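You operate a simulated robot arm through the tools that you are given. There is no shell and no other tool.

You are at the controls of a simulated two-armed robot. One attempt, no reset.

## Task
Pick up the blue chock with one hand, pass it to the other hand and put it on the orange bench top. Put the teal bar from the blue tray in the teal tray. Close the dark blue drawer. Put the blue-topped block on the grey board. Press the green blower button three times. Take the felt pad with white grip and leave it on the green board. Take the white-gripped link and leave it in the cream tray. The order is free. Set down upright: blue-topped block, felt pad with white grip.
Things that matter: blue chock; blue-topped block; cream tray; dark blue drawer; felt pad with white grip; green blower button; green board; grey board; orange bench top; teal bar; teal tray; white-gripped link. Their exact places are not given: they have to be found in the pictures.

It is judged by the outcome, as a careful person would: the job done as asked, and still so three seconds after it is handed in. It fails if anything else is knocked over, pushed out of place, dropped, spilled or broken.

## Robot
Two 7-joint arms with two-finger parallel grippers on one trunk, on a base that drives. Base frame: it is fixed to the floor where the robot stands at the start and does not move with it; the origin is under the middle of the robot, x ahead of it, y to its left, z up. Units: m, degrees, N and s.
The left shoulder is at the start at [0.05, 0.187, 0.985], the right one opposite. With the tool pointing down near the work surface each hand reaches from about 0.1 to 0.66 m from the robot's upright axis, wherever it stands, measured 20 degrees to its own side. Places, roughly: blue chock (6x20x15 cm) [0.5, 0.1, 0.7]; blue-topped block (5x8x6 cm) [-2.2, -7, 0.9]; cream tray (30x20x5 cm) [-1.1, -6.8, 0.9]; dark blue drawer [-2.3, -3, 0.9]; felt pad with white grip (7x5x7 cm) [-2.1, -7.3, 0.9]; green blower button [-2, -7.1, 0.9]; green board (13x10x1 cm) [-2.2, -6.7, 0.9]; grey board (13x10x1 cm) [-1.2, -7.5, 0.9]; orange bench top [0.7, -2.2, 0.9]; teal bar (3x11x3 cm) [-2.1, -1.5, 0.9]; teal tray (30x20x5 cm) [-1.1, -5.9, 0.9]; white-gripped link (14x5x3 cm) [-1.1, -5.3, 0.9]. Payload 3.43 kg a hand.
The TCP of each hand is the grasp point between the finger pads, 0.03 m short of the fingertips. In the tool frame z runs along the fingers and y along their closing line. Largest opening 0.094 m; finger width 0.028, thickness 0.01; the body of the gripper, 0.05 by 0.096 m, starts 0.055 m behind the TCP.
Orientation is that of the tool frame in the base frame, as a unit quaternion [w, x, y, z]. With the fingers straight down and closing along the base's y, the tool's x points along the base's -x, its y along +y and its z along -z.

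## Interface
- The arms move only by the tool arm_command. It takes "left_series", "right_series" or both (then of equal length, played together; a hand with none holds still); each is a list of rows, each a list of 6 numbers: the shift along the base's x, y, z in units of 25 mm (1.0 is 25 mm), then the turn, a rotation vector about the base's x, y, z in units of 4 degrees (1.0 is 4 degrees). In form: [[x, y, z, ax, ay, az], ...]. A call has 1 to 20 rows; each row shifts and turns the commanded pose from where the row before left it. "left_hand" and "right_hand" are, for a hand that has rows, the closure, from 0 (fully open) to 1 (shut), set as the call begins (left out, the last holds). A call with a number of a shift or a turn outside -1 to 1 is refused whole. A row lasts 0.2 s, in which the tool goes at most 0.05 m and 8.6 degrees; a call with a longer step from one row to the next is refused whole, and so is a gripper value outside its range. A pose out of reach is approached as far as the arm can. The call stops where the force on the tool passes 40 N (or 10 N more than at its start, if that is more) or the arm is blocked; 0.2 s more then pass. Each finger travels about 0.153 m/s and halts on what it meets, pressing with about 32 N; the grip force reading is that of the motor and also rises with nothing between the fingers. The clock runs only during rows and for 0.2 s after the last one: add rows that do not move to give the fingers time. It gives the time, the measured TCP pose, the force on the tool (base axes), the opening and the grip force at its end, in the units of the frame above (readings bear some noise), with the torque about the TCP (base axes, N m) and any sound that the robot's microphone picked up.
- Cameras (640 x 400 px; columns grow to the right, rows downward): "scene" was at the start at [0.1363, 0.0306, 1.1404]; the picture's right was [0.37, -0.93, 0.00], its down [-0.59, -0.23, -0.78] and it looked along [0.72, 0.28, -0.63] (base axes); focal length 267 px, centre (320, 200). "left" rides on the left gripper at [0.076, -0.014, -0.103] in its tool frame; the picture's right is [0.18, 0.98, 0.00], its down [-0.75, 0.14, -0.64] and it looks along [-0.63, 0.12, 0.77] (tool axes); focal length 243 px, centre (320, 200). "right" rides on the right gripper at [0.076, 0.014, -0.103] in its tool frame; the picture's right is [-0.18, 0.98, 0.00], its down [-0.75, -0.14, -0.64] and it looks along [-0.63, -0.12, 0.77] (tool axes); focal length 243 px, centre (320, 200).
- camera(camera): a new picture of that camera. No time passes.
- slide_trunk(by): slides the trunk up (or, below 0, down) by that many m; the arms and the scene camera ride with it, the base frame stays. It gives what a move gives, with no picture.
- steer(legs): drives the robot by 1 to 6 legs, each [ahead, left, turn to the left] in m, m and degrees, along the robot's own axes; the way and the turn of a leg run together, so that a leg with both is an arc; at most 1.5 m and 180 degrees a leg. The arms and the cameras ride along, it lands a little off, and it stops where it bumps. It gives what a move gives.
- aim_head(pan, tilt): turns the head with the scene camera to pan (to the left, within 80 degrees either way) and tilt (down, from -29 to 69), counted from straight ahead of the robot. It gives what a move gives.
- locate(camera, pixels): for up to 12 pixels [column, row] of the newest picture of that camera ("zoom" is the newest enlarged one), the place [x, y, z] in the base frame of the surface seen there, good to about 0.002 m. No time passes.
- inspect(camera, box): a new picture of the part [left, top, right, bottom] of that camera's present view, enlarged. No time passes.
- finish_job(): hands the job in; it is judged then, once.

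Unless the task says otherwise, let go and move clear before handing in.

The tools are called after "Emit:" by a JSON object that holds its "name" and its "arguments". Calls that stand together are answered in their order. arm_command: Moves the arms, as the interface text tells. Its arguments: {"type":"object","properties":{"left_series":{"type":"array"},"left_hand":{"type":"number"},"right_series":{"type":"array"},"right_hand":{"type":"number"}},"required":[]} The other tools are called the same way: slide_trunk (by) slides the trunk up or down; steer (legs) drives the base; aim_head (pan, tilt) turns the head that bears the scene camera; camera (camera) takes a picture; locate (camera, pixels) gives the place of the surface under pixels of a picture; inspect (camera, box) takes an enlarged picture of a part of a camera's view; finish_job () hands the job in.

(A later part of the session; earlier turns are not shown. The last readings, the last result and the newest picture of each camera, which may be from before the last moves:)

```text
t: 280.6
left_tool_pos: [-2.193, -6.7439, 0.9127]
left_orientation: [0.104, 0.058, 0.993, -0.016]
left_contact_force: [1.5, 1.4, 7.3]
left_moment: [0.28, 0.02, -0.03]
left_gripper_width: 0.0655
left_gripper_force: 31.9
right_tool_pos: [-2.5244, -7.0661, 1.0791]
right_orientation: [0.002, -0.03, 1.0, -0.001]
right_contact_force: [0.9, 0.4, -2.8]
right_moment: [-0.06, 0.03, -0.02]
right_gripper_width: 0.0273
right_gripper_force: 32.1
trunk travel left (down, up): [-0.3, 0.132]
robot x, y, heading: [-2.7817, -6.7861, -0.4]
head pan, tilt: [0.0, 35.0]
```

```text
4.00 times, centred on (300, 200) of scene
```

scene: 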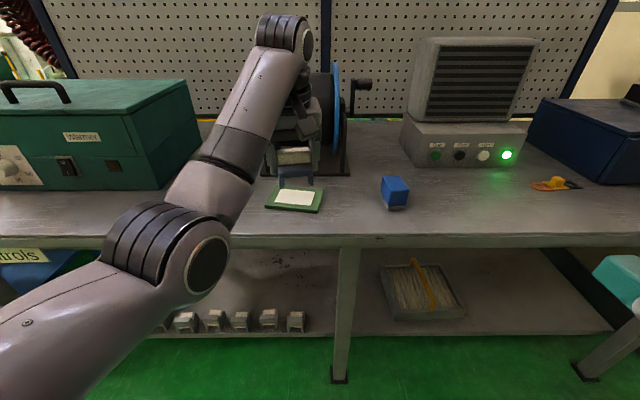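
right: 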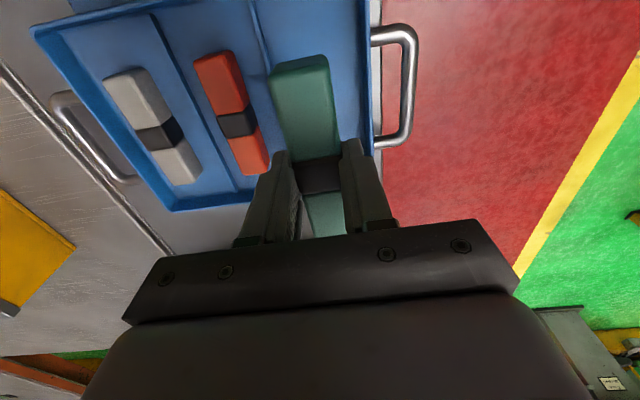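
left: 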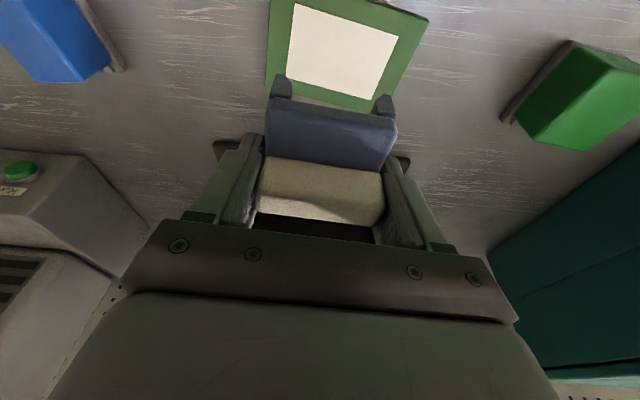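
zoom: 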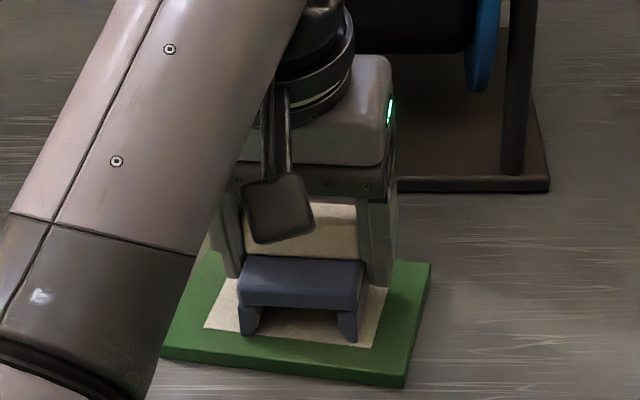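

Contact with the board (7 N) and the pad stands upright, centred. I'll open the hand and then lift straight up along the tool.

Emit:
{"name": "arm_command", "arguments": {"left_series": [[0, 0, 0, 0, 0, 0], [0, 0, 0, 0, 0, 0], [0, 0, 0, 0, 0, 0]], "left_hand": 0}}

Emit:
{"name": "camera", "arguments": {"camera": "left"}}

```text
t: 281.4
left_tool_pos: [-2.1931, -6.7417, 0.9103]
left_orientation: [0.102, 0.058, 0.993, -0.017]
left_contact_force: [-0.5, 0.1, 0.0]
left_moment: [0.02, -0.02, 0.02]
left_gripper_width: 0.0941
left_gripper_force: 0.1
right_tool_pos: [-2.5235, -7.0654, 1.078]
right_orientation: [0.001, -0.029, 1.0, 0.0]
right_contact_force: [0.5, 0.4, -2.8]
right_moment: [-0.02, -0.03, 0.01]
right_gripper_width: 0.0276
right_gripper_force: 31.7
trunk travel left (down, up): [-0.3, 0.132]
robot x, y, heading: [-2.7853, -6.7904, -0.1]
head pan, tilt: [0.0, 35.0]
```

```text
taken
```

left: 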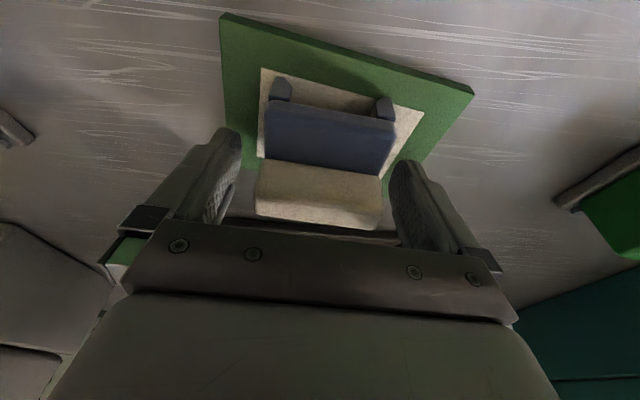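

The pad is released with gaps on both sides. I'll lift straight up 10 cm.

Emit:
{"name": "arm_command", "arguments": {"left_series": [[0, 0, 0.4, 0, 0, 0], [0, 0, 0.7, 0, 0, 0], [0, 0, 0.8, 0, 0, 0], [0, 0, 0.8, 0, 0, 0], [0, 0, 0.8, 0, 0, 0], [0, 0, 0.5, 0, 0, 0], [0, 0, 0, 0, 0, 0]]}}

Emit:
{"name": "camera", "arguments": {"camera": "scene"}}

Emit:
{"name": "camera", "arguments": {"camera": "left"}}

```text
t: 283.0
left_tool_pos: [-2.194, -6.7449, 1.0112]
left_orientation: [0.103, 0.058, 0.993, -0.017]
left_contact_force: [0.5, 0.3, 0.9]
left_moment: [-0.01, 0.0, 0.0]
left_gripper_width: 0.0941
left_gripper_force: 0.0
right_tool_pos: [-2.525, -7.0665, 1.0783]
right_orientation: [0.001, -0.029, 1.0, -0.001]
right_contact_force: [-0.3, 0.0, -1.6]
right_moment: [0.0, 0.0, 0.02]
right_gripper_width: 0.0274
right_gripper_force: 31.8
trunk travel left (down, up): [-0.3, 0.132]
robot x, y, heading: [-2.7842, -6.7876, -0.2]
head pan, tilt: [0.0, 35.0]
```

```text
taken
```

scene: 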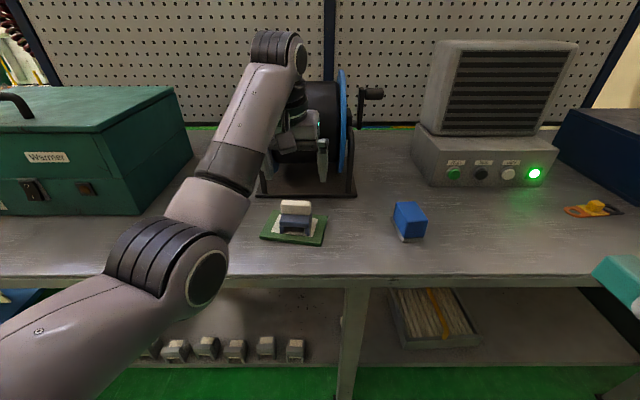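

```text
taken
```

left: 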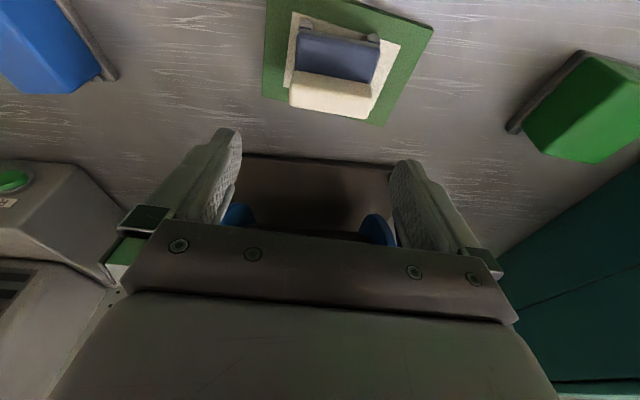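

The felt pad stands on the green board. Next the blue-topped block at (411,222): I'll measure it.

Emit:
{"name": "inspect", "arguments": {"camera": "scene", "box": [375, 185, 455, 250]}}

Emit:
{"name": "locate", "arguments": {"camera": "zoom", "pixels": [[155, 110], [330, 110], [375, 190], [260, 210], [260, 150], [265, 340], [390, 330], [160, 250], [310, 260], [300, 360], [385, 350], [240, 310]]}}

```text
6.15 times, centred on (415, 218) of scene
```

zoom: 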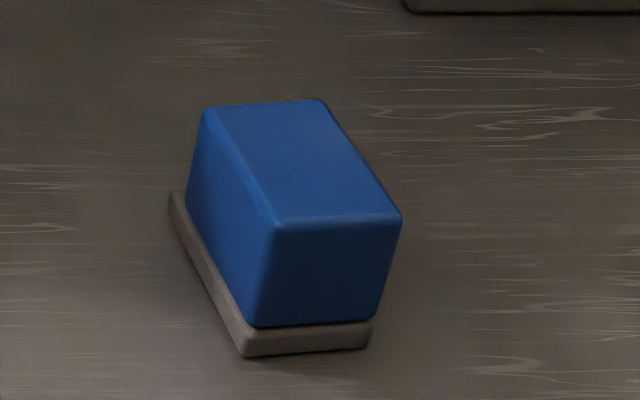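

```text
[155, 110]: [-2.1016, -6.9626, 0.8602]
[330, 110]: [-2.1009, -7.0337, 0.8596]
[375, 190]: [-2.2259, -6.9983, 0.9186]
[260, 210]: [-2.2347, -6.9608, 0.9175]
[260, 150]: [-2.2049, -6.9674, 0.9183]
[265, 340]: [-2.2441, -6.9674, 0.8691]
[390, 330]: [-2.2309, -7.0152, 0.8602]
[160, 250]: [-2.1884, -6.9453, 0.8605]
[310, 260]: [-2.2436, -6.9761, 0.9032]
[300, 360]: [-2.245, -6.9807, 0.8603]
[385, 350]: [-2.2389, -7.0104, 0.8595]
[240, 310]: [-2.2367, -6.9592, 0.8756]
```

Emit:
{"name": "locate", "arguments": {"camera": "zoom", "pixels": [[214, 114], [275, 218], [394, 214], [318, 108], [245, 165], [350, 160], [195, 200], [260, 310], [370, 310]]}}

```text
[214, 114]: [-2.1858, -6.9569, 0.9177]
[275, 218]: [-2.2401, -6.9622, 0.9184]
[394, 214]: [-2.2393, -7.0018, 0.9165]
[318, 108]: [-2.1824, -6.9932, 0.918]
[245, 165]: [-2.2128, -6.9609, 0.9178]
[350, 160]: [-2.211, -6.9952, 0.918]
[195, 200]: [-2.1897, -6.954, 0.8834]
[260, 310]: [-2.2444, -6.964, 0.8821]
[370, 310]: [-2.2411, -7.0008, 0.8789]
```

The block's blue top is centred at (−2.211, −6.979), about 4.2 cm wide, turned about +7°, on a grey base up to z ≈ 0.873. I'll yaw the hand +14° and slide the base right 0.234 m.

Emit:
{"name": "arm_command", "arguments": {"left_series": [[0, 0, 0, 0, 0, 0.85], [0, 0, 0, 0, 0, 0.85], [0, 0, 0, 0, 0, 0.85], [0, 0, 0, 0, 0, 0.85], [0, 0, 0, 0, 0, 0]]}}

Emit:
{"name": "steer", "arguments": {"legs": [[-0.017, -0.234, 0]]}}

Emit:
{"name": "camera", "arguments": {"camera": "left"}}

Emit:
{"name": "locate", "arguments": {"camera": "left", "pixels": [[320, 120], [300, 100], [340, 100], [310, 70], [340, 130]]}}

```text
t: 284.2
left_tool_pos: [-2.192, -6.7421, 1.0104]
left_orientation: [0.104, -0.062, 0.993, -0.003]
left_contact_force: [-0.2, -0.3, 0.5]
left_moment: [0.02, -0.02, 0.01]
left_gripper_width: 0.0942
left_gripper_force: 0.0
right_tool_pos: [-2.524, -7.0655, 1.0777]
right_orientation: [0.001, -0.029, 1.0, 0.0]
right_contact_force: [-0.8, -1.3, -2.2]
right_moment: [0.06, -0.03, -0.01]
right_gripper_width: 0.0275
right_gripper_force: 31.8
trunk travel left (down, up): [-0.3, 0.132]
robot x, y, heading: [-2.7832, -6.7887, -0.4]
head pan, tilt: [0.0, 35.0]
```

```text
t: 286.9
left_tool_pos: [-2.2107, -6.9747, 1.0123]
left_orientation: [0.104, -0.066, 0.992, -0.003]
left_contact_force: [-0.6, -0.4, 0.3]
left_moment: [0.02, 0.01, -0.05]
left_gripper_width: 0.094
left_gripper_force: 0.1
right_tool_pos: [-2.5384, -7.299, 1.0773]
right_orientation: [0.002, -0.033, 0.999, 0.0]
right_contact_force: [-0.2, -0.6, -1.4]
right_moment: [0.02, 0.01, -0.02]
right_gripper_width: 0.0275
right_gripper_force: 32.1
trunk travel left (down, up): [-0.3, 0.132]
robot x, y, heading: [-2.7999, -7.0249, -0.0]
head pan, tilt: [0.0, 35.0]
```

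```text
taken
```

left: 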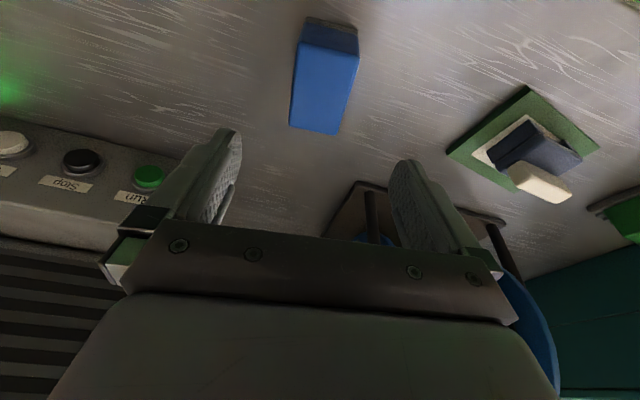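

```text
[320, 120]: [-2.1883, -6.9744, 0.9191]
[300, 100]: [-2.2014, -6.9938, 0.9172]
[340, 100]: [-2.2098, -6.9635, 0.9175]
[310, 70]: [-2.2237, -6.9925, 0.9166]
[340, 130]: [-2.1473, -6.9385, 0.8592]
```

The hand is over the block. I'll lower with a 4 mm y correction to z 0.906, then look.

Emit:
{"name": "arm_command", "arguments": {"left_series": [[0, -0.08, -0.8, 0, 0, 0], [0, -0.08, -0.8, 0, 0, 0], [0, 0, -0.8, 0, 0, 0], [0, 0, -0.8, 0, 0, 0], [0, 0, -0.7, 0, 0, 0], [0, 0, -0.35, 0, 0, 0], [0, 0, 0, 0, 0, 0]]}}

Emit:
{"name": "camera", "arguments": {"camera": "left"}}

Emit:
{"name": "inspect", "arguments": {"camera": "scene", "box": [250, 140, 430, 250]}}

```text
t: 288.5
left_tool_pos: [-2.2041, -6.9655, 0.9093]
left_orientation: [0.108, -0.073, 0.991, 0.0]
left_contact_force: [0.8, -0.1, 0.4]
left_moment: [-0.01, 0.01, -0.01]
left_gripper_width: 0.0942
left_gripper_force: 0.1
right_tool_pos: [-2.5382, -7.2989, 1.078]
right_orientation: [0.001, -0.033, 0.999, 0.0]
right_contact_force: [-0.7, -0.6, -1.5]
right_moment: [0.01, -0.02, 0.0]
right_gripper_width: 0.0276
right_gripper_force: 31.7
trunk travel left (down, up): [-0.3, 0.132]
robot x, y, heading: [-2.8002, -7.0248, 0.1]
head pan, tilt: [0.0, 35.0]
```

```text
taken
```

left: 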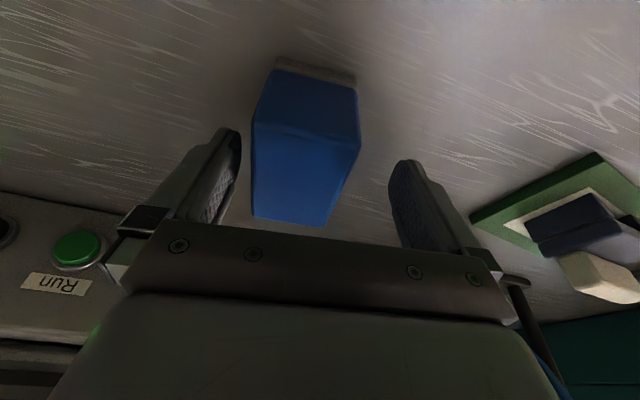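

```text
3.56 times, centred on (340, 195) of scene
```

zoom: 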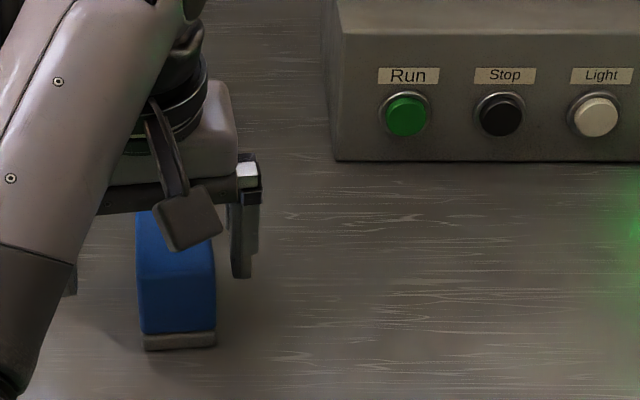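

The hand drifted 13 mm in +y (the block is nearer the left-image finger). I'll re-centre, then close.

Emit:
{"name": "arm_command", "arguments": {"left_series": [[-0.12, -0.27, 0, 0, 0, 0], [-0.12, -0.27, -0.1, 0, 0, 0], [0, 0, 0, 0, 0, 0]]}}

Emit:
{"name": "camera", "arguments": {"camera": "left"}}

```text
t: 289.5
left_tool_pos: [-2.2018, -6.9618, 0.909]
left_orientation: [0.112, -0.089, 0.99, 0.006]
left_contact_force: [0.2, 0.0, -0.9]
left_moment: [0.02, 0.04, 0.05]
left_gripper_width: 0.094
left_gripper_force: 0.0
right_tool_pos: [-2.5375, -7.2991, 1.0778]
right_orientation: [0.002, -0.034, 0.999, 0.0]
right_contact_force: [0.7, -0.7, -2.0]
right_moment: [0.01, 0.0, 0.0]
right_gripper_width: 0.0272
right_gripper_force: 32.2
trunk travel left (down, up): [-0.3, 0.132]
robot x, y, heading: [-2.8044, -7.023, 0.2]
head pan, tilt: [0.0, 35.0]
stopped in row 3 (left hand): the arm was blocked; the commanded pose is now the measured one
```

```text
taken
```

left: 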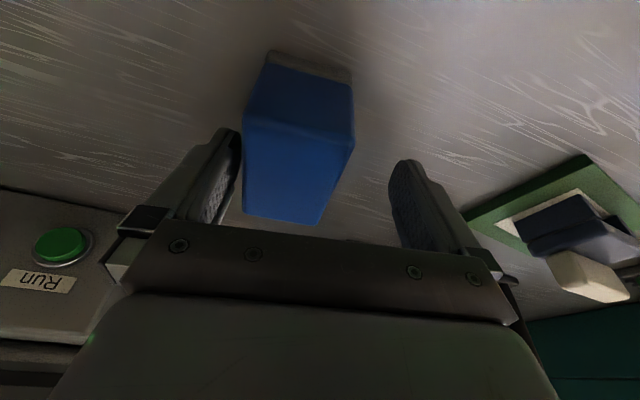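

The arm is blocked again in its low-elbow posture. I'll look at the elbow to see what it touches.

Emit:
{"name": "aim_head", "arguments": {"pan": 30, "tilt": 45}}

Emit:
{"name": "camera", "arguments": {"camera": "scene"}}

Emit:
{"name": "locate", "arguments": {"camera": "scene", "pixels": [[300, 250], [330, 230], [280, 270], [350, 200], [250, 260], [310, 280], [380, 150]]}}

```text
t: 290.4
left_tool_pos: [-2.2028, -6.9617, 0.9099]
left_orientation: [0.113, -0.087, 0.99, 0.007]
left_contact_force: [0.4, -0.3, 0.4]
left_moment: [0.01, -0.01, 0.02]
left_gripper_width: 0.094
left_gripper_force: 0.0
right_tool_pos: [-2.5384, -7.2975, 1.0776]
right_orientation: [0.002, -0.033, 0.999, 0.0]
right_contact_force: [0.6, 0.5, -1.9]
right_moment: [0.01, -0.01, -0.01]
right_gripper_width: 0.0275
right_gripper_force: 32.1
trunk travel left (down, up): [-0.3, 0.132]
robot x, y, heading: [-2.8011, -7.0246, 0.2]
head pan, tilt: [30.0, 45.0]
```

```text
taken
```

scene: 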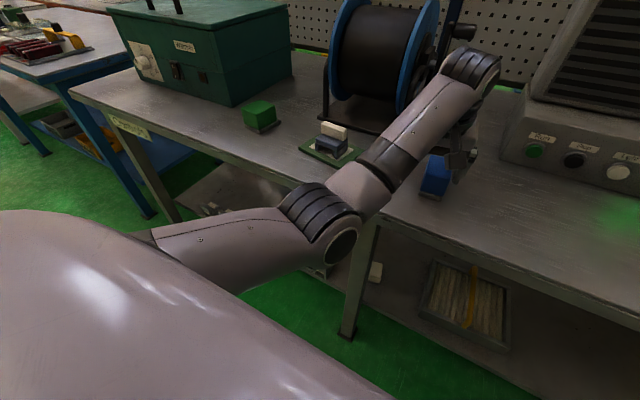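

```text
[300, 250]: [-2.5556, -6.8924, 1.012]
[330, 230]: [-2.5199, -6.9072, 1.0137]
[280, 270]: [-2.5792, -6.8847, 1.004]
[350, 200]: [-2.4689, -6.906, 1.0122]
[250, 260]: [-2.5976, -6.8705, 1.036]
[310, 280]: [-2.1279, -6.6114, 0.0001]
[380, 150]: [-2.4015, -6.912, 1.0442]
```

The elbow touches nothing (x ≈ −2.49, bench edge −2.325), so it's a joint limit. I'll re-centre with a small base nudge of 16 mm to the right instead.

Emit:
{"name": "steer", "arguments": {"legs": [[-0.006, -0.017, 0]]}}

Emit:
{"name": "camera", "arguments": {"camera": "left"}}

```text
t: 291.3
left_tool_pos: [-2.2083, -6.9793, 0.9078]
left_orientation: [0.113, -0.088, 0.99, 0.007]
left_contact_force: [0.1, 0.9, -0.1]
left_moment: [-0.01, 0.03, 0.02]
left_gripper_width: 0.0941
left_gripper_force: 0.1
right_tool_pos: [-2.5442, -7.3168, 1.0775]
right_orientation: [0.001, -0.033, 0.999, 0.001]
right_contact_force: [-0.1, 0.2, -2.7]
right_moment: [0.01, 0.02, 0.0]
right_gripper_width: 0.0271
right_gripper_force: 32.1
trunk travel left (down, up): [-0.3, 0.132]
robot x, y, heading: [-2.8129, -7.0418, 0.1]
head pan, tilt: [30.0, 45.0]
```

```text
taken
```

left: 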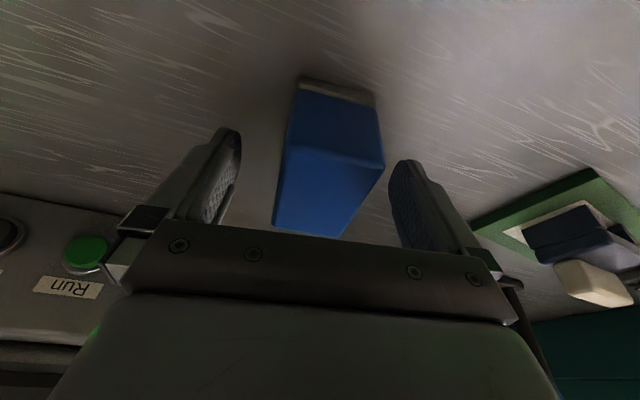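

Now centred at (−2.208, −6.979, 0.908). Closing on the block.

Emit:
{"name": "arm_command", "arguments": {"left_series": [[0, 0, 0, 0, 0, 0], [0, 0, 0, 0, 0, 0], [0, 0, 0, 0, 0, 0], [0, 0, 0, 0, 0, 0]], "left_hand": 1}}

Emit:
{"name": "camera", "arguments": {"camera": "left"}}

```text
t: 292.3
left_tool_pos: [-2.208, -6.9785, 0.9095]
left_orientation: [0.113, -0.088, 0.99, 0.007]
left_contact_force: [1.5, 0.9, -0.2]
left_moment: [0.11, -0.15, 0.03]
left_gripper_width: 0.0492
left_gripper_force: 32.1
right_tool_pos: [-2.5443, -7.3155, 1.0777]
right_orientation: [0.002, -0.033, 0.999, 0.0]
right_contact_force: [-0.1, 0.0, -1.6]
right_moment: [0.0, -0.01, 0.0]
right_gripper_width: 0.0272
right_gripper_force: 32.0
trunk travel left (down, up): [-0.3, 0.132]
robot x, y, heading: [-2.8084, -7.0409, 0.2]
head pan, tilt: [30.0, 45.0]
```

```text
taken
```

left: 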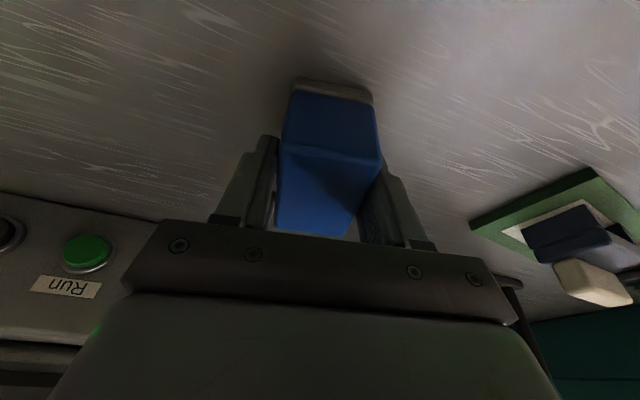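

Gripped at 0.049 m. I'll lift gently and check that the block stays level.

Emit:
{"name": "arm_command", "arguments": {"left_series": [[0, 0, 0.2, 0, 0, 0], [0, 0, 0.4, 0, 0, 0], [0, 0, 0.6, 0, 0, 0], [0, 0, 0.6, 0, 0, 0], [0, 0, 0, 0, 0, 0]]}}

Emit:
{"name": "camera", "arguments": {"camera": "left"}}

Emit:
{"name": "inspect", "arguments": {"camera": "scene", "box": [340, 60, 560, 220]}}

```text
t: 293.5
left_tool_pos: [-2.2091, -6.9801, 0.9536]
left_orientation: [0.113, -0.087, 0.99, 0.006]
left_contact_force: [1.2, 0.6, -3.2]
left_moment: [-0.06, 0.03, -0.02]
left_gripper_width: 0.0492
left_gripper_force: 31.9
right_tool_pos: [-2.5437, -7.3155, 1.0772]
right_orientation: [0.002, -0.033, 0.999, 0.0]
right_contact_force: [0.1, 0.1, -2.3]
right_moment: [-0.01, -0.04, -0.02]
right_gripper_width: 0.0274
right_gripper_force: 32.3
trunk travel left (down, up): [-0.3, 0.132]
robot x, y, heading: [-2.8109, -7.0389, 0.1]
head pan, tilt: [30.0, 45.0]
```

```text
taken
```

left: 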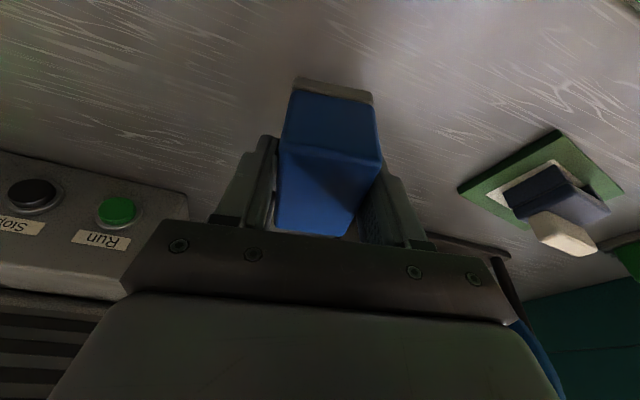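

```text
2.50 times, centred on (450, 140) of scene
```

zoom: 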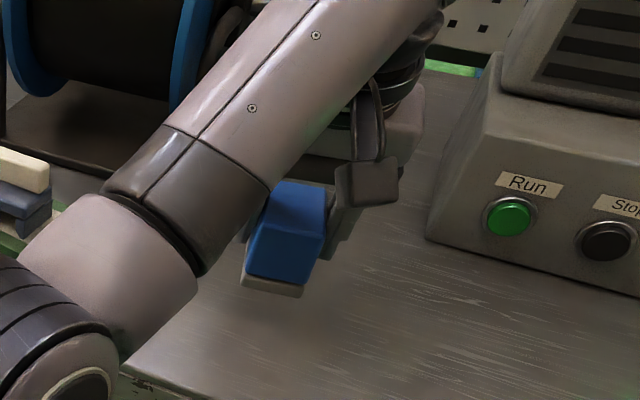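

The block is held firmly and level. I'll raise it 7 cm more, then back the robot out to the corridor.

Emit:
{"name": "arm_command", "arguments": {"left_series": [[0, 0, 0.7, 0, 0, 0], [0, 0, 0.7, 0, 0, 0], [0, 0, 0.7, 0, 0, 0], [0, 0, 0.6, 0, 0, 0], [0, 0, 0, 0, 0, 0]]}}

Emit:
{"name": "steer", "arguments": {"legs": [[-0.35, 0, 0]]}}

Emit:
{"name": "aim_head", "arguments": {"pan": 60, "tilt": 20}}

Emit:
{"name": "camera", "arguments": {"camera": "scene"}}

Emit:
{"name": "aim_head", "arguments": {"pan": -50, "tilt": 20}}

Emit:
{"name": "camera", "arguments": {"camera": "scene"}}

```text
t: 294.7
left_tool_pos: [-2.2086, -6.9786, 1.0204]
left_orientation: [0.112, -0.088, 0.99, 0.007]
left_contact_force: [-0.5, -0.2, -3.2]
left_moment: [-0.01, -0.01, -0.01]
left_gripper_width: 0.0493
left_gripper_force: 32.5
right_tool_pos: [-2.5453, -7.3177, 1.0789]
right_orientation: [0.002, -0.033, 0.999, 0.0]
right_contact_force: [1.0, 0.9, -2.1]
right_moment: [0.0, -0.04, -0.02]
right_gripper_width: 0.0275
right_gripper_force: 31.9
trunk travel left (down, up): [-0.3, 0.132]
robot x, y, heading: [-2.8078, -7.0408, 0.0]
head pan, tilt: [30.0, 45.0]
```

```text
t: 296.9
left_tool_pos: [-2.5541, -6.9762, 1.0205]
left_orientation: [0.113, -0.092, 0.989, 0.006]
left_contact_force: [0.2, 0.5, -3.5]
left_moment: [0.01, -0.01, -0.03]
left_gripper_width: 0.0491
left_gripper_force: 32.3
right_tool_pos: [-2.8867, -7.3163, 1.0787]
right_orientation: [0.002, -0.038, 0.999, 0.001]
right_contact_force: [0.4, -0.2, -1.1]
right_moment: [0.0, -0.02, -0.02]
right_gripper_width: 0.0272
right_gripper_force: 31.8
trunk travel left (down, up): [-0.3, 0.132]
robot x, y, heading: [-3.1537, -7.0417, 0.7]
head pan, tilt: [30.0, 45.0]
```

```text
t: 297.9
left_tool_pos: [-2.5536, -6.9756, 1.0202]
left_orientation: [0.112, -0.093, 0.989, 0.008]
left_contact_force: [0.6, 0.9, -2.8]
left_moment: [-0.03, -0.02, 0.0]
left_gripper_width: 0.0493
left_gripper_force: 31.9
right_tool_pos: [-2.8864, -7.3165, 1.0781]
right_orientation: [0.002, -0.038, 0.999, 0.0]
right_contact_force: [0.0, 0.2, -2.6]
right_moment: [0.03, -0.01, 0.02]
right_gripper_width: 0.0276
right_gripper_force: 32.2
trunk travel left (down, up): [-0.3, 0.132]
robot x, y, heading: [-3.1532, -7.0505, 0.5]
head pan, tilt: [60.0, 20.0]
```

```text
taken
```

scene: 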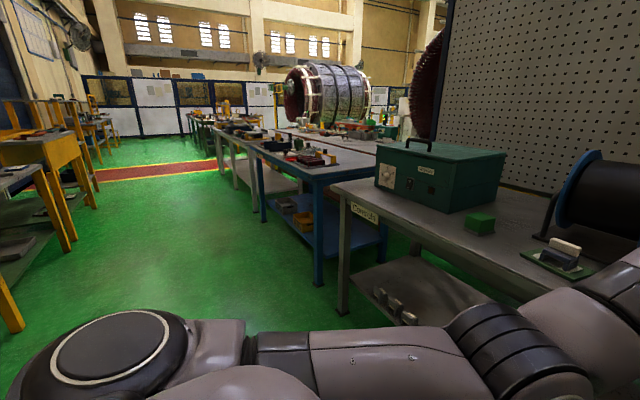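

```text
t: 299.8
left_tool_pos: [-2.554, -6.9749, 1.0197]
left_orientation: [0.112, -0.091, 0.989, 0.007]
left_contact_force: [-0.2, -1.0, -2.3]
left_moment: [0.02, -0.01, 0.01]
left_gripper_width: 0.0492
left_gripper_force: 31.9
right_tool_pos: [-2.8866, -7.3165, 1.0773]
right_orientation: [0.002, -0.037, 0.999, 0.0]
right_contact_force: [0.5, 0.0, -1.3]
right_moment: [0.0, 0.0, 0.01]
right_gripper_width: 0.0275
right_gripper_force: 32.3
trunk travel left (down, up): [-0.3, 0.132]
robot x, y, heading: [-3.1523, -7.045, 0.9]
head pan, tilt: [-50.0, 20.0]
```

```text
taken
```

scene: 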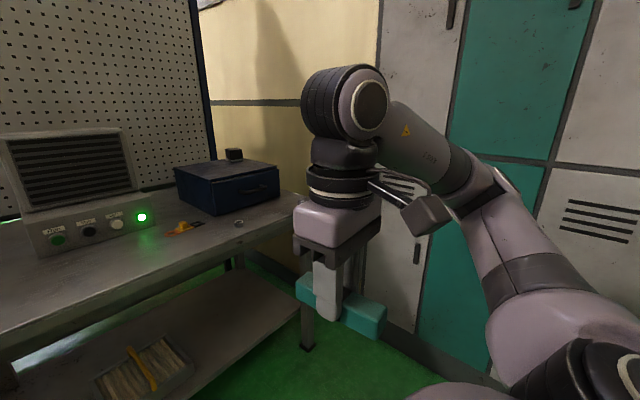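

There is no passage at the south wall, so I'll return north along the corridor the way I came. I'll slide left in stages with extra distance from the benches.

Emit:
{"name": "steer", "arguments": {"legs": [[-0.1, 0, -0.8], [0, 1.4, 0], [0, 1.4, 0], [0, 1.4, 0]]}}

Emit:
{"name": "aim_head", "arguments": {"pan": 60, "tilt": 20}}

Emit:
{"name": "camera", "arguments": {"camera": "scene"}}

```text
t: 337.2
left_tool_pos: [-2.6126, -2.7836, 1.0201]
left_orientation: [0.112, -0.07, 0.991, 0.004]
left_contact_force: [-0.2, -0.1, -2.2]
left_moment: [0.01, 0.0, 0.01]
left_gripper_width: 0.0491
left_gripper_force: 32.2
right_tool_pos: [-2.9598, -3.1094, 1.0779]
right_orientation: [0.001, -0.015, 1.0, 0.0]
right_contact_force: [-0.7, -0.1, -2.1]
right_moment: [-0.04, -0.03, -0.01]
right_gripper_width: 0.0275
right_gripper_force: 31.9
trunk travel left (down, up): [-0.3, 0.132]
robot x, y, heading: [-3.2129, -2.8293, -1.9]
head pan, tilt: [-50.0, 20.0]
```

```text
t: 339.1
left_tool_pos: [-2.6114, -2.7834, 1.0199]
left_orientation: [0.112, -0.071, 0.991, 0.005]
left_contact_force: [0.2, 0.6, -2.6]
left_moment: [-0.01, -0.02, 0.02]
left_gripper_width: 0.0491
left_gripper_force: 32.3
right_tool_pos: [-2.9588, -3.1094, 1.0775]
right_orientation: [0.001, -0.016, 1.0, 0.0]
right_contact_force: [-0.3, 0.5, -1.8]
right_moment: [0.02, 0.04, -0.01]
right_gripper_width: 0.0275
right_gripper_force: 32.0
trunk travel left (down, up): [-0.3, 0.132]
robot x, y, heading: [-3.2125, -2.8252, -2.0]
head pan, tilt: [60.0, 20.0]
```

```text
taken
```

scene: 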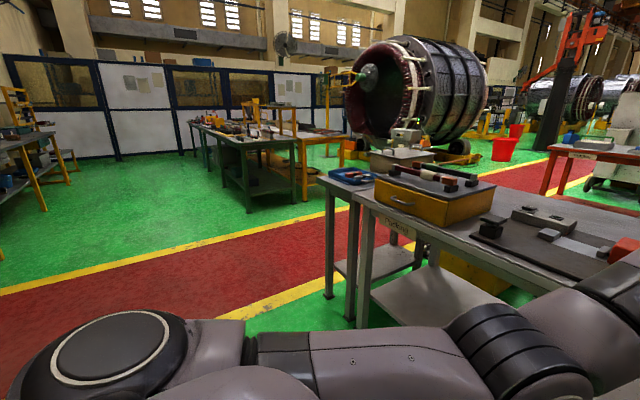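

Clear ahead. I'll finish going north to the aisle and then drive +x along it.

Emit:
{"name": "steer", "arguments": {"legs": [[0, 1.05, 2.0], [0, 1.05, 0], [1.45, 0, 0], [1.35, 0, 0]]}}

Emit:
{"name": "aim_head", "arguments": {"pan": -75, "tilt": 20}}

Emit:
{"name": "camera", "arguments": {"camera": "scene"}}

```text
t: 370.7
left_tool_pos: [0.1459, -0.7247, 1.0193]
left_orientation: [0.112, -0.061, 0.992, 0.004]
left_contact_force: [-0.3, -0.7, -2.2]
left_moment: [0.03, 0.0, 0.0]
left_gripper_width: 0.0492
left_gripper_force: 31.6
right_tool_pos: [-0.2076, -1.0442, 1.0761]
right_orientation: [0.001, -0.006, 1.0, 0.0]
right_contact_force: [0.4, -0.4, -2.3]
right_moment: [-0.01, 0.01, 0.04]
right_gripper_width: 0.0275
right_gripper_force: 31.9
trunk travel left (down, up): [-0.3, 0.132]
robot x, y, heading: [-0.4539, -0.7548, -3.1]
head pan, tilt: [60.0, 20.0]
```

```text
t: 372.9
left_tool_pos: [0.1457, -0.7239, 1.0204]
left_orientation: [0.112, -0.061, 0.992, 0.004]
left_contact_force: [0.2, -0.2, -1.8]
left_moment: [-0.01, 0.0, -0.02]
left_gripper_width: 0.0492
left_gripper_force: 31.9
right_tool_pos: [-0.208, -1.0424, 1.0775]
right_orientation: [0.002, -0.007, 1.0, 0.0]
right_contact_force: [0.3, -0.3, -1.0]
right_moment: [0.02, 0.01, -0.04]
right_gripper_width: 0.0274
right_gripper_force: 32.0
trunk travel left (down, up): [-0.3, 0.132]
robot x, y, heading: [-0.4566, -0.7523, -3.0]
head pan, tilt: [-75.0, 20.0]
```

```text
taken
```

scene: 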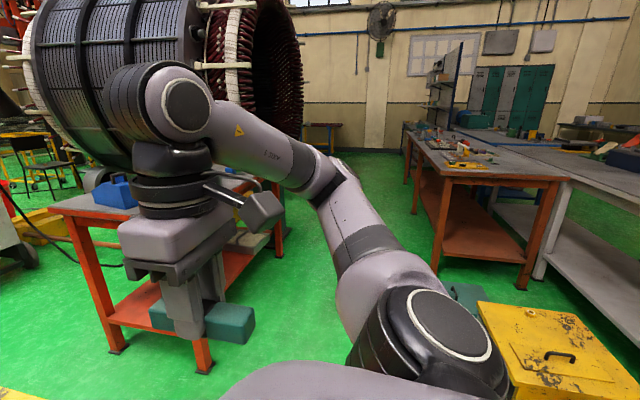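

I'll turn right to face south (−y) here and measure the corridor between the orange bench and the brown bench.

Emit:
{"name": "steer", "arguments": {"legs": [[0, 0, -87]]}}

Emit:
{"name": "aim_head", "arguments": {"pan": -15, "tilt": 20}}

Emit:
{"name": "camera", "arguments": {"camera": "scene"}}

```text
t: 376.9
left_tool_pos: [-0.3784, -1.3518, 1.0191]
left_orientation: [0.085, 0.629, 0.769, -0.074]
left_contact_force: [0.4, -0.7, -2.0]
left_moment: [0.0, -0.01, 0.02]
left_gripper_width: 0.0493
left_gripper_force: 31.5
right_tool_pos: [-0.7236, -1.0249, 1.0778]
right_orientation: [0.002, 0.675, 0.738, -0.001]
right_contact_force: [0.6, 0.0, -1.8]
right_moment: [-0.01, -0.01, -0.01]
right_gripper_width: 0.0273
right_gripper_force: 32.1
trunk travel left (down, up): [-0.3, 0.132]
robot x, y, heading: [-0.455, -0.7529, -88.7]
head pan, tilt: [-75.0, 20.0]
```

```text
t: 378.2
left_tool_pos: [-0.3784, -1.3534, 1.0203]
left_orientation: [0.085, 0.628, 0.77, -0.075]
left_contact_force: [-0.1, 0.9, -2.3]
left_moment: [-0.03, -0.01, 0.0]
left_gripper_width: 0.0492
left_gripper_force: 32.0
right_tool_pos: [-0.7239, -1.0248, 1.0776]
right_orientation: [0.001, 0.675, 0.738, -0.001]
right_contact_force: [-0.3, 0.0, -1.0]
right_moment: [0.0, 0.03, 0.02]
right_gripper_width: 0.0275
right_gripper_force: 32.1
trunk travel left (down, up): [-0.3, 0.132]
robot x, y, heading: [-0.4583, -0.7552, -88.5]
head pan, tilt: [-15.0, 20.0]
```

```text
taken
```

scene: 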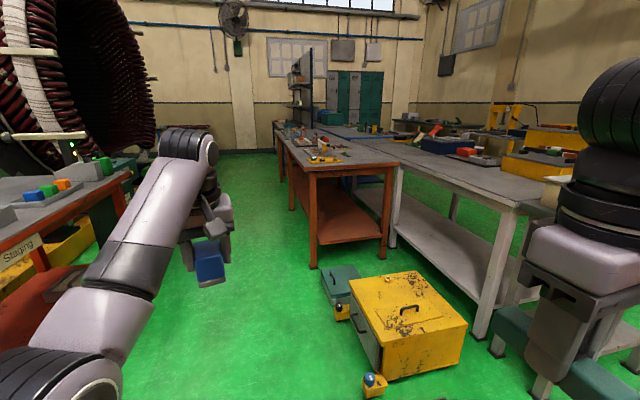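

Emit:
{"name": "locate", "arguments": {"camera": "scene", "pixels": [[318, 262], [292, 205], [278, 178], [125, 215], [372, 390], [322, 275], [305, 165], [290, 150], [280, 130], [255, 155], [200, 260], [390, 160]]}}

Emit:
{"name": "inspect", "arguments": {"camera": "scene", "box": [220, 90, 420, 215]}}

```text
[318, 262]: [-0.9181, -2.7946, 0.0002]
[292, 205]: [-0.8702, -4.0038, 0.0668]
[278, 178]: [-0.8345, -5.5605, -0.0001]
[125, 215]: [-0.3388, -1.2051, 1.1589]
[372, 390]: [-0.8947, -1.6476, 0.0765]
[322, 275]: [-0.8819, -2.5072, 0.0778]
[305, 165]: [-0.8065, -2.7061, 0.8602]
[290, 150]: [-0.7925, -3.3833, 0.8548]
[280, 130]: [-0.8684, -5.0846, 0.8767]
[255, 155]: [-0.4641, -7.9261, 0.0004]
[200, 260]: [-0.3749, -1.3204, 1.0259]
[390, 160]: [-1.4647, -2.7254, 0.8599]
```

```text
3.20 times, centred on (320, 152) of scene
```

zoom: 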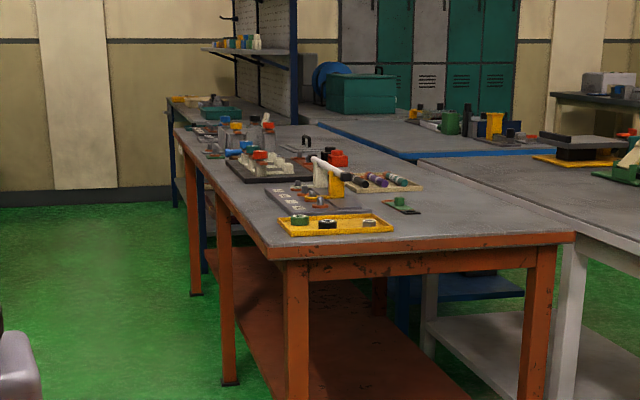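

The brown bench's east edge is at x ≈ −0.79 and the orange bench starts at x 0.32. I'll drive south down the middle (x ≈ −0.25) to y ≈ −3.6 and look.

Emit:
{"name": "steer", "arguments": {"legs": [[0.3, 0.2, -1.5], [1.25, 0, 0], [1.3, 0, 0]]}}

Emit:
{"name": "camera", "arguments": {"camera": "scene"}}

```text
t: 392.7
left_tool_pos: [-0.1888, -4.209, 1.0186]
left_orientation: [0.084, 0.635, 0.764, -0.074]
left_contact_force: [-0.1, 0.0, -2.2]
left_moment: [-0.02, -0.01, -0.02]
left_gripper_width: 0.0493
left_gripper_force: 32.5
right_tool_pos: [-0.5286, -3.8756, 1.0772]
right_orientation: [0.001, 0.681, 0.732, 0.0]
right_contact_force: [-0.7, -0.9, -1.7]
right_moment: [0.03, 0.02, 0.0]
right_gripper_width: 0.0273
right_gripper_force: 32.1
trunk travel left (down, up): [-0.3, 0.132]
robot x, y, heading: [-0.2579, -3.6089, -89.4]
head pan, tilt: [-15.0, 20.0]
```

```text
taken
```

scene: 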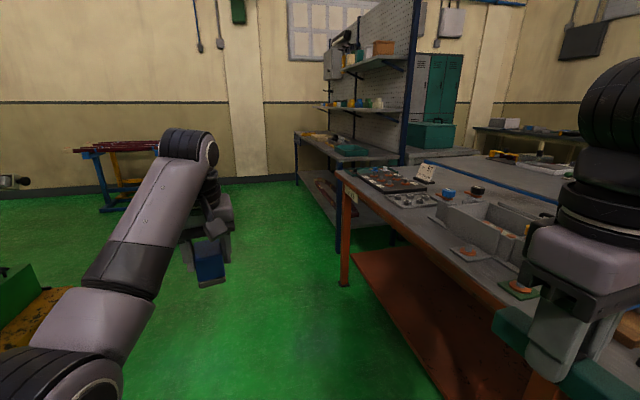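

I'll zoom on the benches ahead to find the teal tray, cream tray, grey board and the link.

Emit:
{"name": "inspect", "arguments": {"camera": "scene", "box": [280, 110, 480, 235]}}

Emit:
{"name": "locate", "arguments": {"camera": "scene", "pixels": [[345, 282], [338, 245], [300, 180], [340, 170], [350, 148], [320, 137], [425, 170], [480, 235], [300, 145], [375, 160]]}}

```text
3.20 times, centred on (380, 172) of scene
```

zoom: 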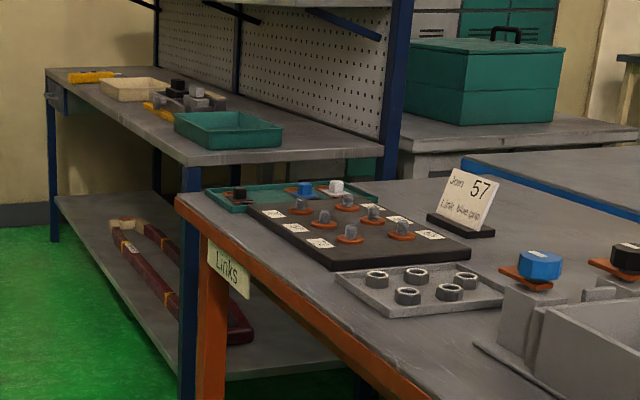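

```text
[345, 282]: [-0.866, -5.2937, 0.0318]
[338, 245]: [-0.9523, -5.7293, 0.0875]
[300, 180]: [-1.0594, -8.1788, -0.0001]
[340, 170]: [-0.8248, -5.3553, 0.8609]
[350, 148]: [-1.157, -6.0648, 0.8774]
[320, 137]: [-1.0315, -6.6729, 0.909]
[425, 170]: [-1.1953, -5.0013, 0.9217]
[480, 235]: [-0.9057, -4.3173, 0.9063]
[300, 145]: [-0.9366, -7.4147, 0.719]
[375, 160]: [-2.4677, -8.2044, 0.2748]
```

The second bench (blue legs, shelf behind) holds the teal tray near (−1.15, −6.0) and the cream tray further on; the first bench end has the links. I'll drive south to y ≈ −6.1, and turn to face −x.

Emit:
{"name": "steer", "arguments": {"legs": [[1.25, 0.06, 0], [1.25, 0.06, 0], [0, 0, -90.6]]}}

Emit:
{"name": "aim_head", "arguments": {"pan": 0, "tilt": 28}}

Emit:
{"name": "camera", "arguments": {"camera": "scene"}}

```text
t: 408.7
left_tool_pos: [-0.7768, -6.1685, 1.0203]
left_orientation: [0.004, 0.991, 0.073, -0.112]
left_contact_force: [0.0, 0.0, -2.9]
left_moment: [0.04, 0.0, -0.01]
left_gripper_width: 0.049
left_gripper_force: 32.5
right_tool_pos: [-0.431, -5.8427, 1.0776]
right_orientation: [0.0, 1.0, 0.017, -0.002]
right_contact_force: [0.7, -0.4, -1.4]
right_moment: [0.0, -0.01, 0.0]
right_gripper_width: 0.0276
right_gripper_force: 31.9
trunk travel left (down, up): [-0.3, 0.132]
robot x, y, heading: [-0.1752, -6.1255, 178.2]
head pan, tilt: [-15.0, 20.0]
```

```text
t: 409.5
left_tool_pos: [-0.7769, -6.169, 1.0194]
left_orientation: [0.005, 0.991, 0.074, -0.112]
left_contact_force: [0.2, -1.1, -3.3]
left_moment: [0.0, 0.0, 0.0]
left_gripper_width: 0.0493
left_gripper_force: 32.9
right_tool_pos: [-0.4307, -5.8438, 1.0781]
right_orientation: [0.0, 1.0, 0.017, -0.002]
right_contact_force: [1.3, -0.4, -2.2]
right_moment: [0.0, 0.0, 0.02]
right_gripper_width: 0.0275
right_gripper_force: 31.9
trunk travel left (down, up): [-0.3, 0.132]
robot x, y, heading: [-0.1784, -6.1258, 178.2]
head pan, tilt: [0.0, 28.0]
```

```text
taken
```

scene: 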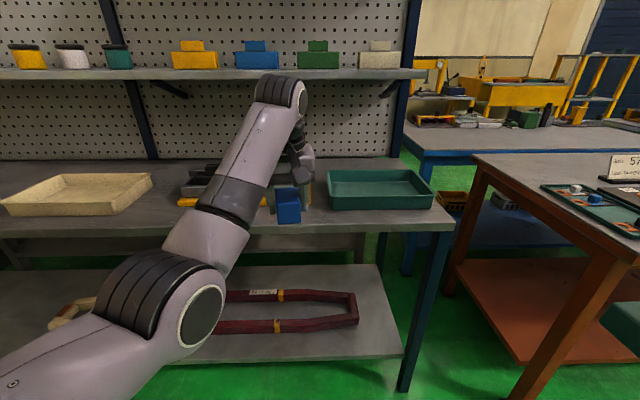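

The teal tray is at pixel (380,188) and the cream tray at (80,190); a shelf overhangs above. I'll measure them.

Emit:
{"name": "locate", "arguments": {"camera": "scene", "pixels": [[335, 207], [430, 205], [325, 175], [405, 172], [370, 190], [300, 218], [440, 215], [220, 76], [390, 75], [400, 95], [20, 205], [150, 180]]}}

Emit:
{"name": "inspect", "arguments": {"camera": "scene", "box": [300, 140, 460, 240]}}

```text
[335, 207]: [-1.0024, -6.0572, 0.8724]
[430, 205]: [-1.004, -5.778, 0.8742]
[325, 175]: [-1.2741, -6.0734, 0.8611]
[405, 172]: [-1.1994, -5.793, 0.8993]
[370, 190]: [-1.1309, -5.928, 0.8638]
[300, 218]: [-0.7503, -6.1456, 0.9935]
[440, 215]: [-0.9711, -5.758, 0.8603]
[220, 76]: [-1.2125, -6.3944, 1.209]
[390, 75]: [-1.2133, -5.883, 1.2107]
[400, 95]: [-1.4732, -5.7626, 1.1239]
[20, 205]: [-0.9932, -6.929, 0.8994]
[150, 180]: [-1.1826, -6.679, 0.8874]
```

```text
4.00 times, centred on (380, 190) of scene
```

zoom: 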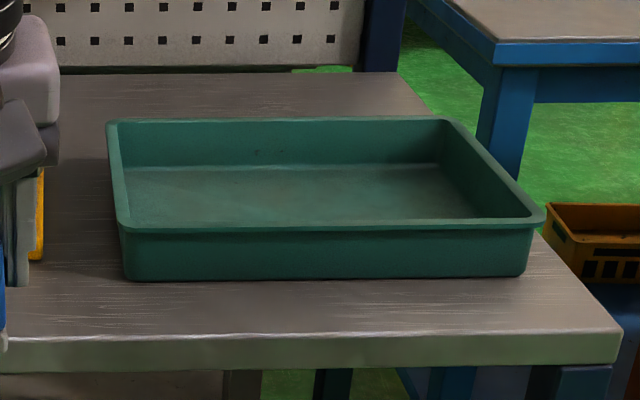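

The shelf's front edge is at x −1.21, z 1.21, so I'll keep the hand at x ≥ −1.09. First I'll try to pull the left hand (block) back toward the robot for safety.

Emit:
{"name": "arm_command", "arguments": {"left_series": [[0.5, 0, 0, 0, 0, 0], [0.5, 0, 0, 0, 0, 0], [0.5, 0, 0, 0, 0, 0], [0.5, 0, 0, 0, 0, 0], [0.5, 0, 0, 0, 0, 0], [0.5, 0, 0, 0, 0, 0], [0, 0, 0, 0, 0, 0]]}}

Emit:
{"name": "camera", "arguments": {"camera": "scene"}}

```text
t: 411.1
left_tool_pos: [-0.7722, -6.1722, 1.0177]
left_orientation: [0.008, 0.989, 0.088, -0.117]
left_contact_force: [-0.2, 0.2, -2.2]
left_moment: [0.0, -0.02, -0.01]
left_gripper_width: 0.0493
left_gripper_force: 32.0
left hand out of reach, approached as far as the arm can: row 1, 2, 3, 4, 5, 6
right_tool_pos: [-0.43, -5.8431, 1.0776]
right_orientation: [0.0, 1.0, 0.017, -0.002]
right_contact_force: [0.1, -0.5, -1.4]
right_moment: [-0.02, 0.02, 0.0]
right_gripper_width: 0.0273
right_gripper_force: 31.9
trunk travel left (down, up): [-0.3, 0.132]
robot x, y, heading: [-0.1784, -6.1241, 178.4]
head pan, tilt: [0.0, 28.0]
```

```text
taken
```

scene: 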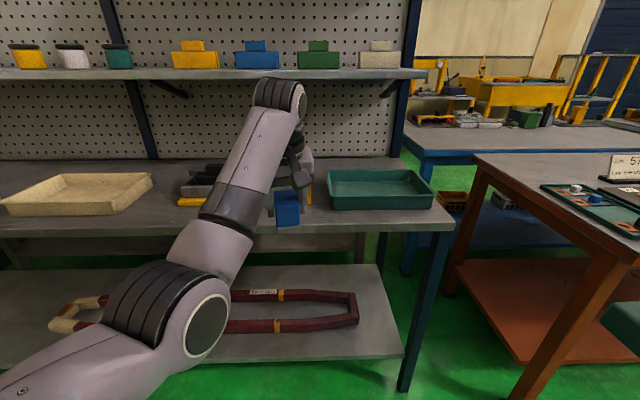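

The left arm can't retract in this posture, so I'll keep it extended and use the base for the block. I'll check how high and far the left wrist reaches relative to its TCP for the shelf clearance.

Emit:
{"name": "locate", "arguments": {"camera": "scene", "pixels": [[280, 82], [300, 95], [262, 85], [300, 120], [300, 155], [310, 175], [225, 190], [250, 130], [200, 270]]}}

Emit:
{"name": "aim_head", "arguments": {"pan": 50, "tilt": 25}}

Emit:
{"name": "camera", "arguments": {"camera": "scene"}}

```text
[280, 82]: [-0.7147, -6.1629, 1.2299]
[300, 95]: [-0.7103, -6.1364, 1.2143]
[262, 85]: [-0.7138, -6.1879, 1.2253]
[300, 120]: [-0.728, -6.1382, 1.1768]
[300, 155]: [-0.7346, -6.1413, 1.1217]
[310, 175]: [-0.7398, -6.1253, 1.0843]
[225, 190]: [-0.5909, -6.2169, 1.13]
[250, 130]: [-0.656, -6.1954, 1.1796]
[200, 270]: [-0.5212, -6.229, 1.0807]
```

```text
t: 412.3
left_tool_pos: [-0.7705, -6.1723, 1.0137]
left_orientation: [0.01, 0.99, 0.088, -0.114]
left_contact_force: [0.8, 0.3, -3.5]
left_moment: [0.01, -0.02, -0.02]
left_gripper_width: 0.0491
left_gripper_force: 32.1
right_tool_pos: [-0.4301, -5.8431, 1.0774]
right_orientation: [0.0, 1.0, 0.018, -0.001]
right_contact_force: [-0.2, 0.2, -1.4]
right_moment: [0.01, -0.01, 0.04]
right_gripper_width: 0.0275
right_gripper_force: 31.6
trunk travel left (down, up): [-0.3, 0.132]
robot x, y, heading: [-0.1755, -6.1248, 178.1]
head pan, tilt: [50.0, 25.0]
```

```text
taken
```

scene: 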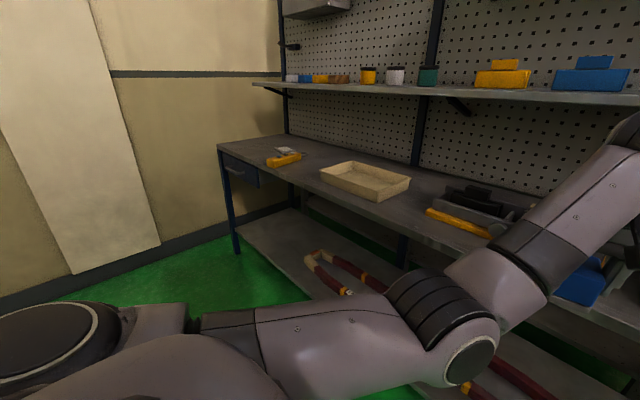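

I'll zoom on the far end of this bench where the grey board should be (pixel ~(285,155)).

Emit:
{"name": "inspect", "arguments": {"camera": "scene", "box": [210, 70, 430, 220]}}

Emit:
{"name": "locate", "arguments": {"camera": "zoom", "pixels": [[215, 222], [250, 215], [175, 265], [240, 258], [130, 38], [400, 48], [640, 55], [30, 225], [30, 200], [330, 300], [470, 380], [575, 310]]}}

```text
2.67 times, centred on (320, 145) of scene
```

zoom: 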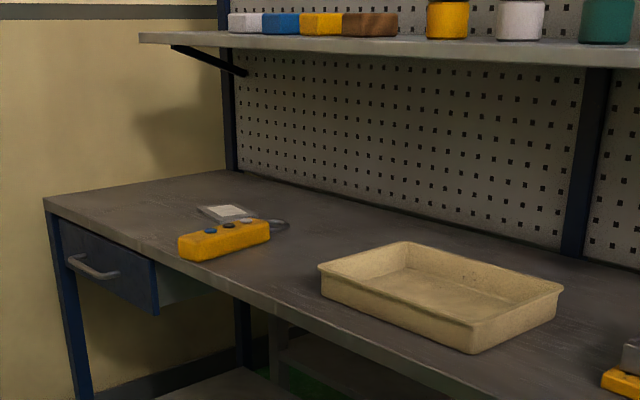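

```text
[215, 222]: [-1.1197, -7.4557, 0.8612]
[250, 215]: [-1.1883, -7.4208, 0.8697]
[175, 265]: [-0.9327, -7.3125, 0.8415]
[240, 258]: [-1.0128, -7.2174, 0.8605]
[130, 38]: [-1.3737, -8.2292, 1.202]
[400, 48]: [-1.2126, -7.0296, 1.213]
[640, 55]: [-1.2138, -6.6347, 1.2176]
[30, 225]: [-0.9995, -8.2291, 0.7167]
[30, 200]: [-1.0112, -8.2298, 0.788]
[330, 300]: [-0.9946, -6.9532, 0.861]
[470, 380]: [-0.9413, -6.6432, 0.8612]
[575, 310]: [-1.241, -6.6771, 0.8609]
```

The grey board is at about (−1.18, −7.46) beyond a yellow pendant, near the shelf edge (x −1.213, z ≈ 1.2). First the teal bar: I'll drive in to x ≈ −0.51 facing the teal tray.

Emit:
{"name": "steer", "arguments": {"legs": [[0.33, -0.055, 1.9]]}}

Emit:
{"name": "aim_head", "arguments": {"pan": -15, "tilt": 35}}

Emit:
{"name": "camera", "arguments": {"camera": "scene"}}

```text
t: 414.5
left_tool_pos: [-1.1018, -6.1321, 1.0104]
left_orientation: [0.013, 0.988, 0.104, -0.112]
left_contact_force: [-1.3, -0.3, -3.0]
left_moment: [-0.01, -0.02, -0.01]
left_gripper_width: 0.0492
left_gripper_force: 31.6
right_tool_pos: [-0.7704, -5.792, 1.0774]
right_orientation: [-0.001, 0.999, 0.034, -0.001]
right_contact_force: [0.3, -0.4, -1.3]
right_moment: [-0.01, 0.04, -0.02]
right_gripper_width: 0.0272
right_gripper_force: 31.9
trunk travel left (down, up): [-0.3, 0.132]
robot x, y, heading: [-0.5058, -6.0631, -179.8]
head pan, tilt: [50.0, 25.0]
```

```text
t: 415.9
left_tool_pos: [-1.1008, -6.1352, 1.011]
left_orientation: [0.013, 0.988, 0.104, -0.112]
left_contact_force: [-0.2, 0.0, -3.2]
left_moment: [-0.02, 0.0, 0.02]
left_gripper_width: 0.0491
left_gripper_force: 31.6
right_tool_pos: [-0.7703, -5.7911, 1.078]
right_orientation: [0.0, 0.999, 0.034, -0.001]
right_contact_force: [0.0, -0.1, -1.9]
right_moment: [0.01, -0.02, 0.0]
right_gripper_width: 0.0276
right_gripper_force: 31.5
trunk travel left (down, up): [-0.3, 0.132]
robot x, y, heading: [-0.5095, -6.0666, -179.8]
head pan, tilt: [-15.0, 35.0]
```

```text
taken
```

scene: 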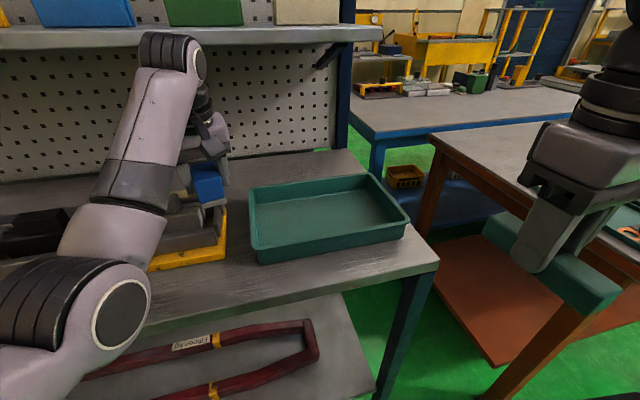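

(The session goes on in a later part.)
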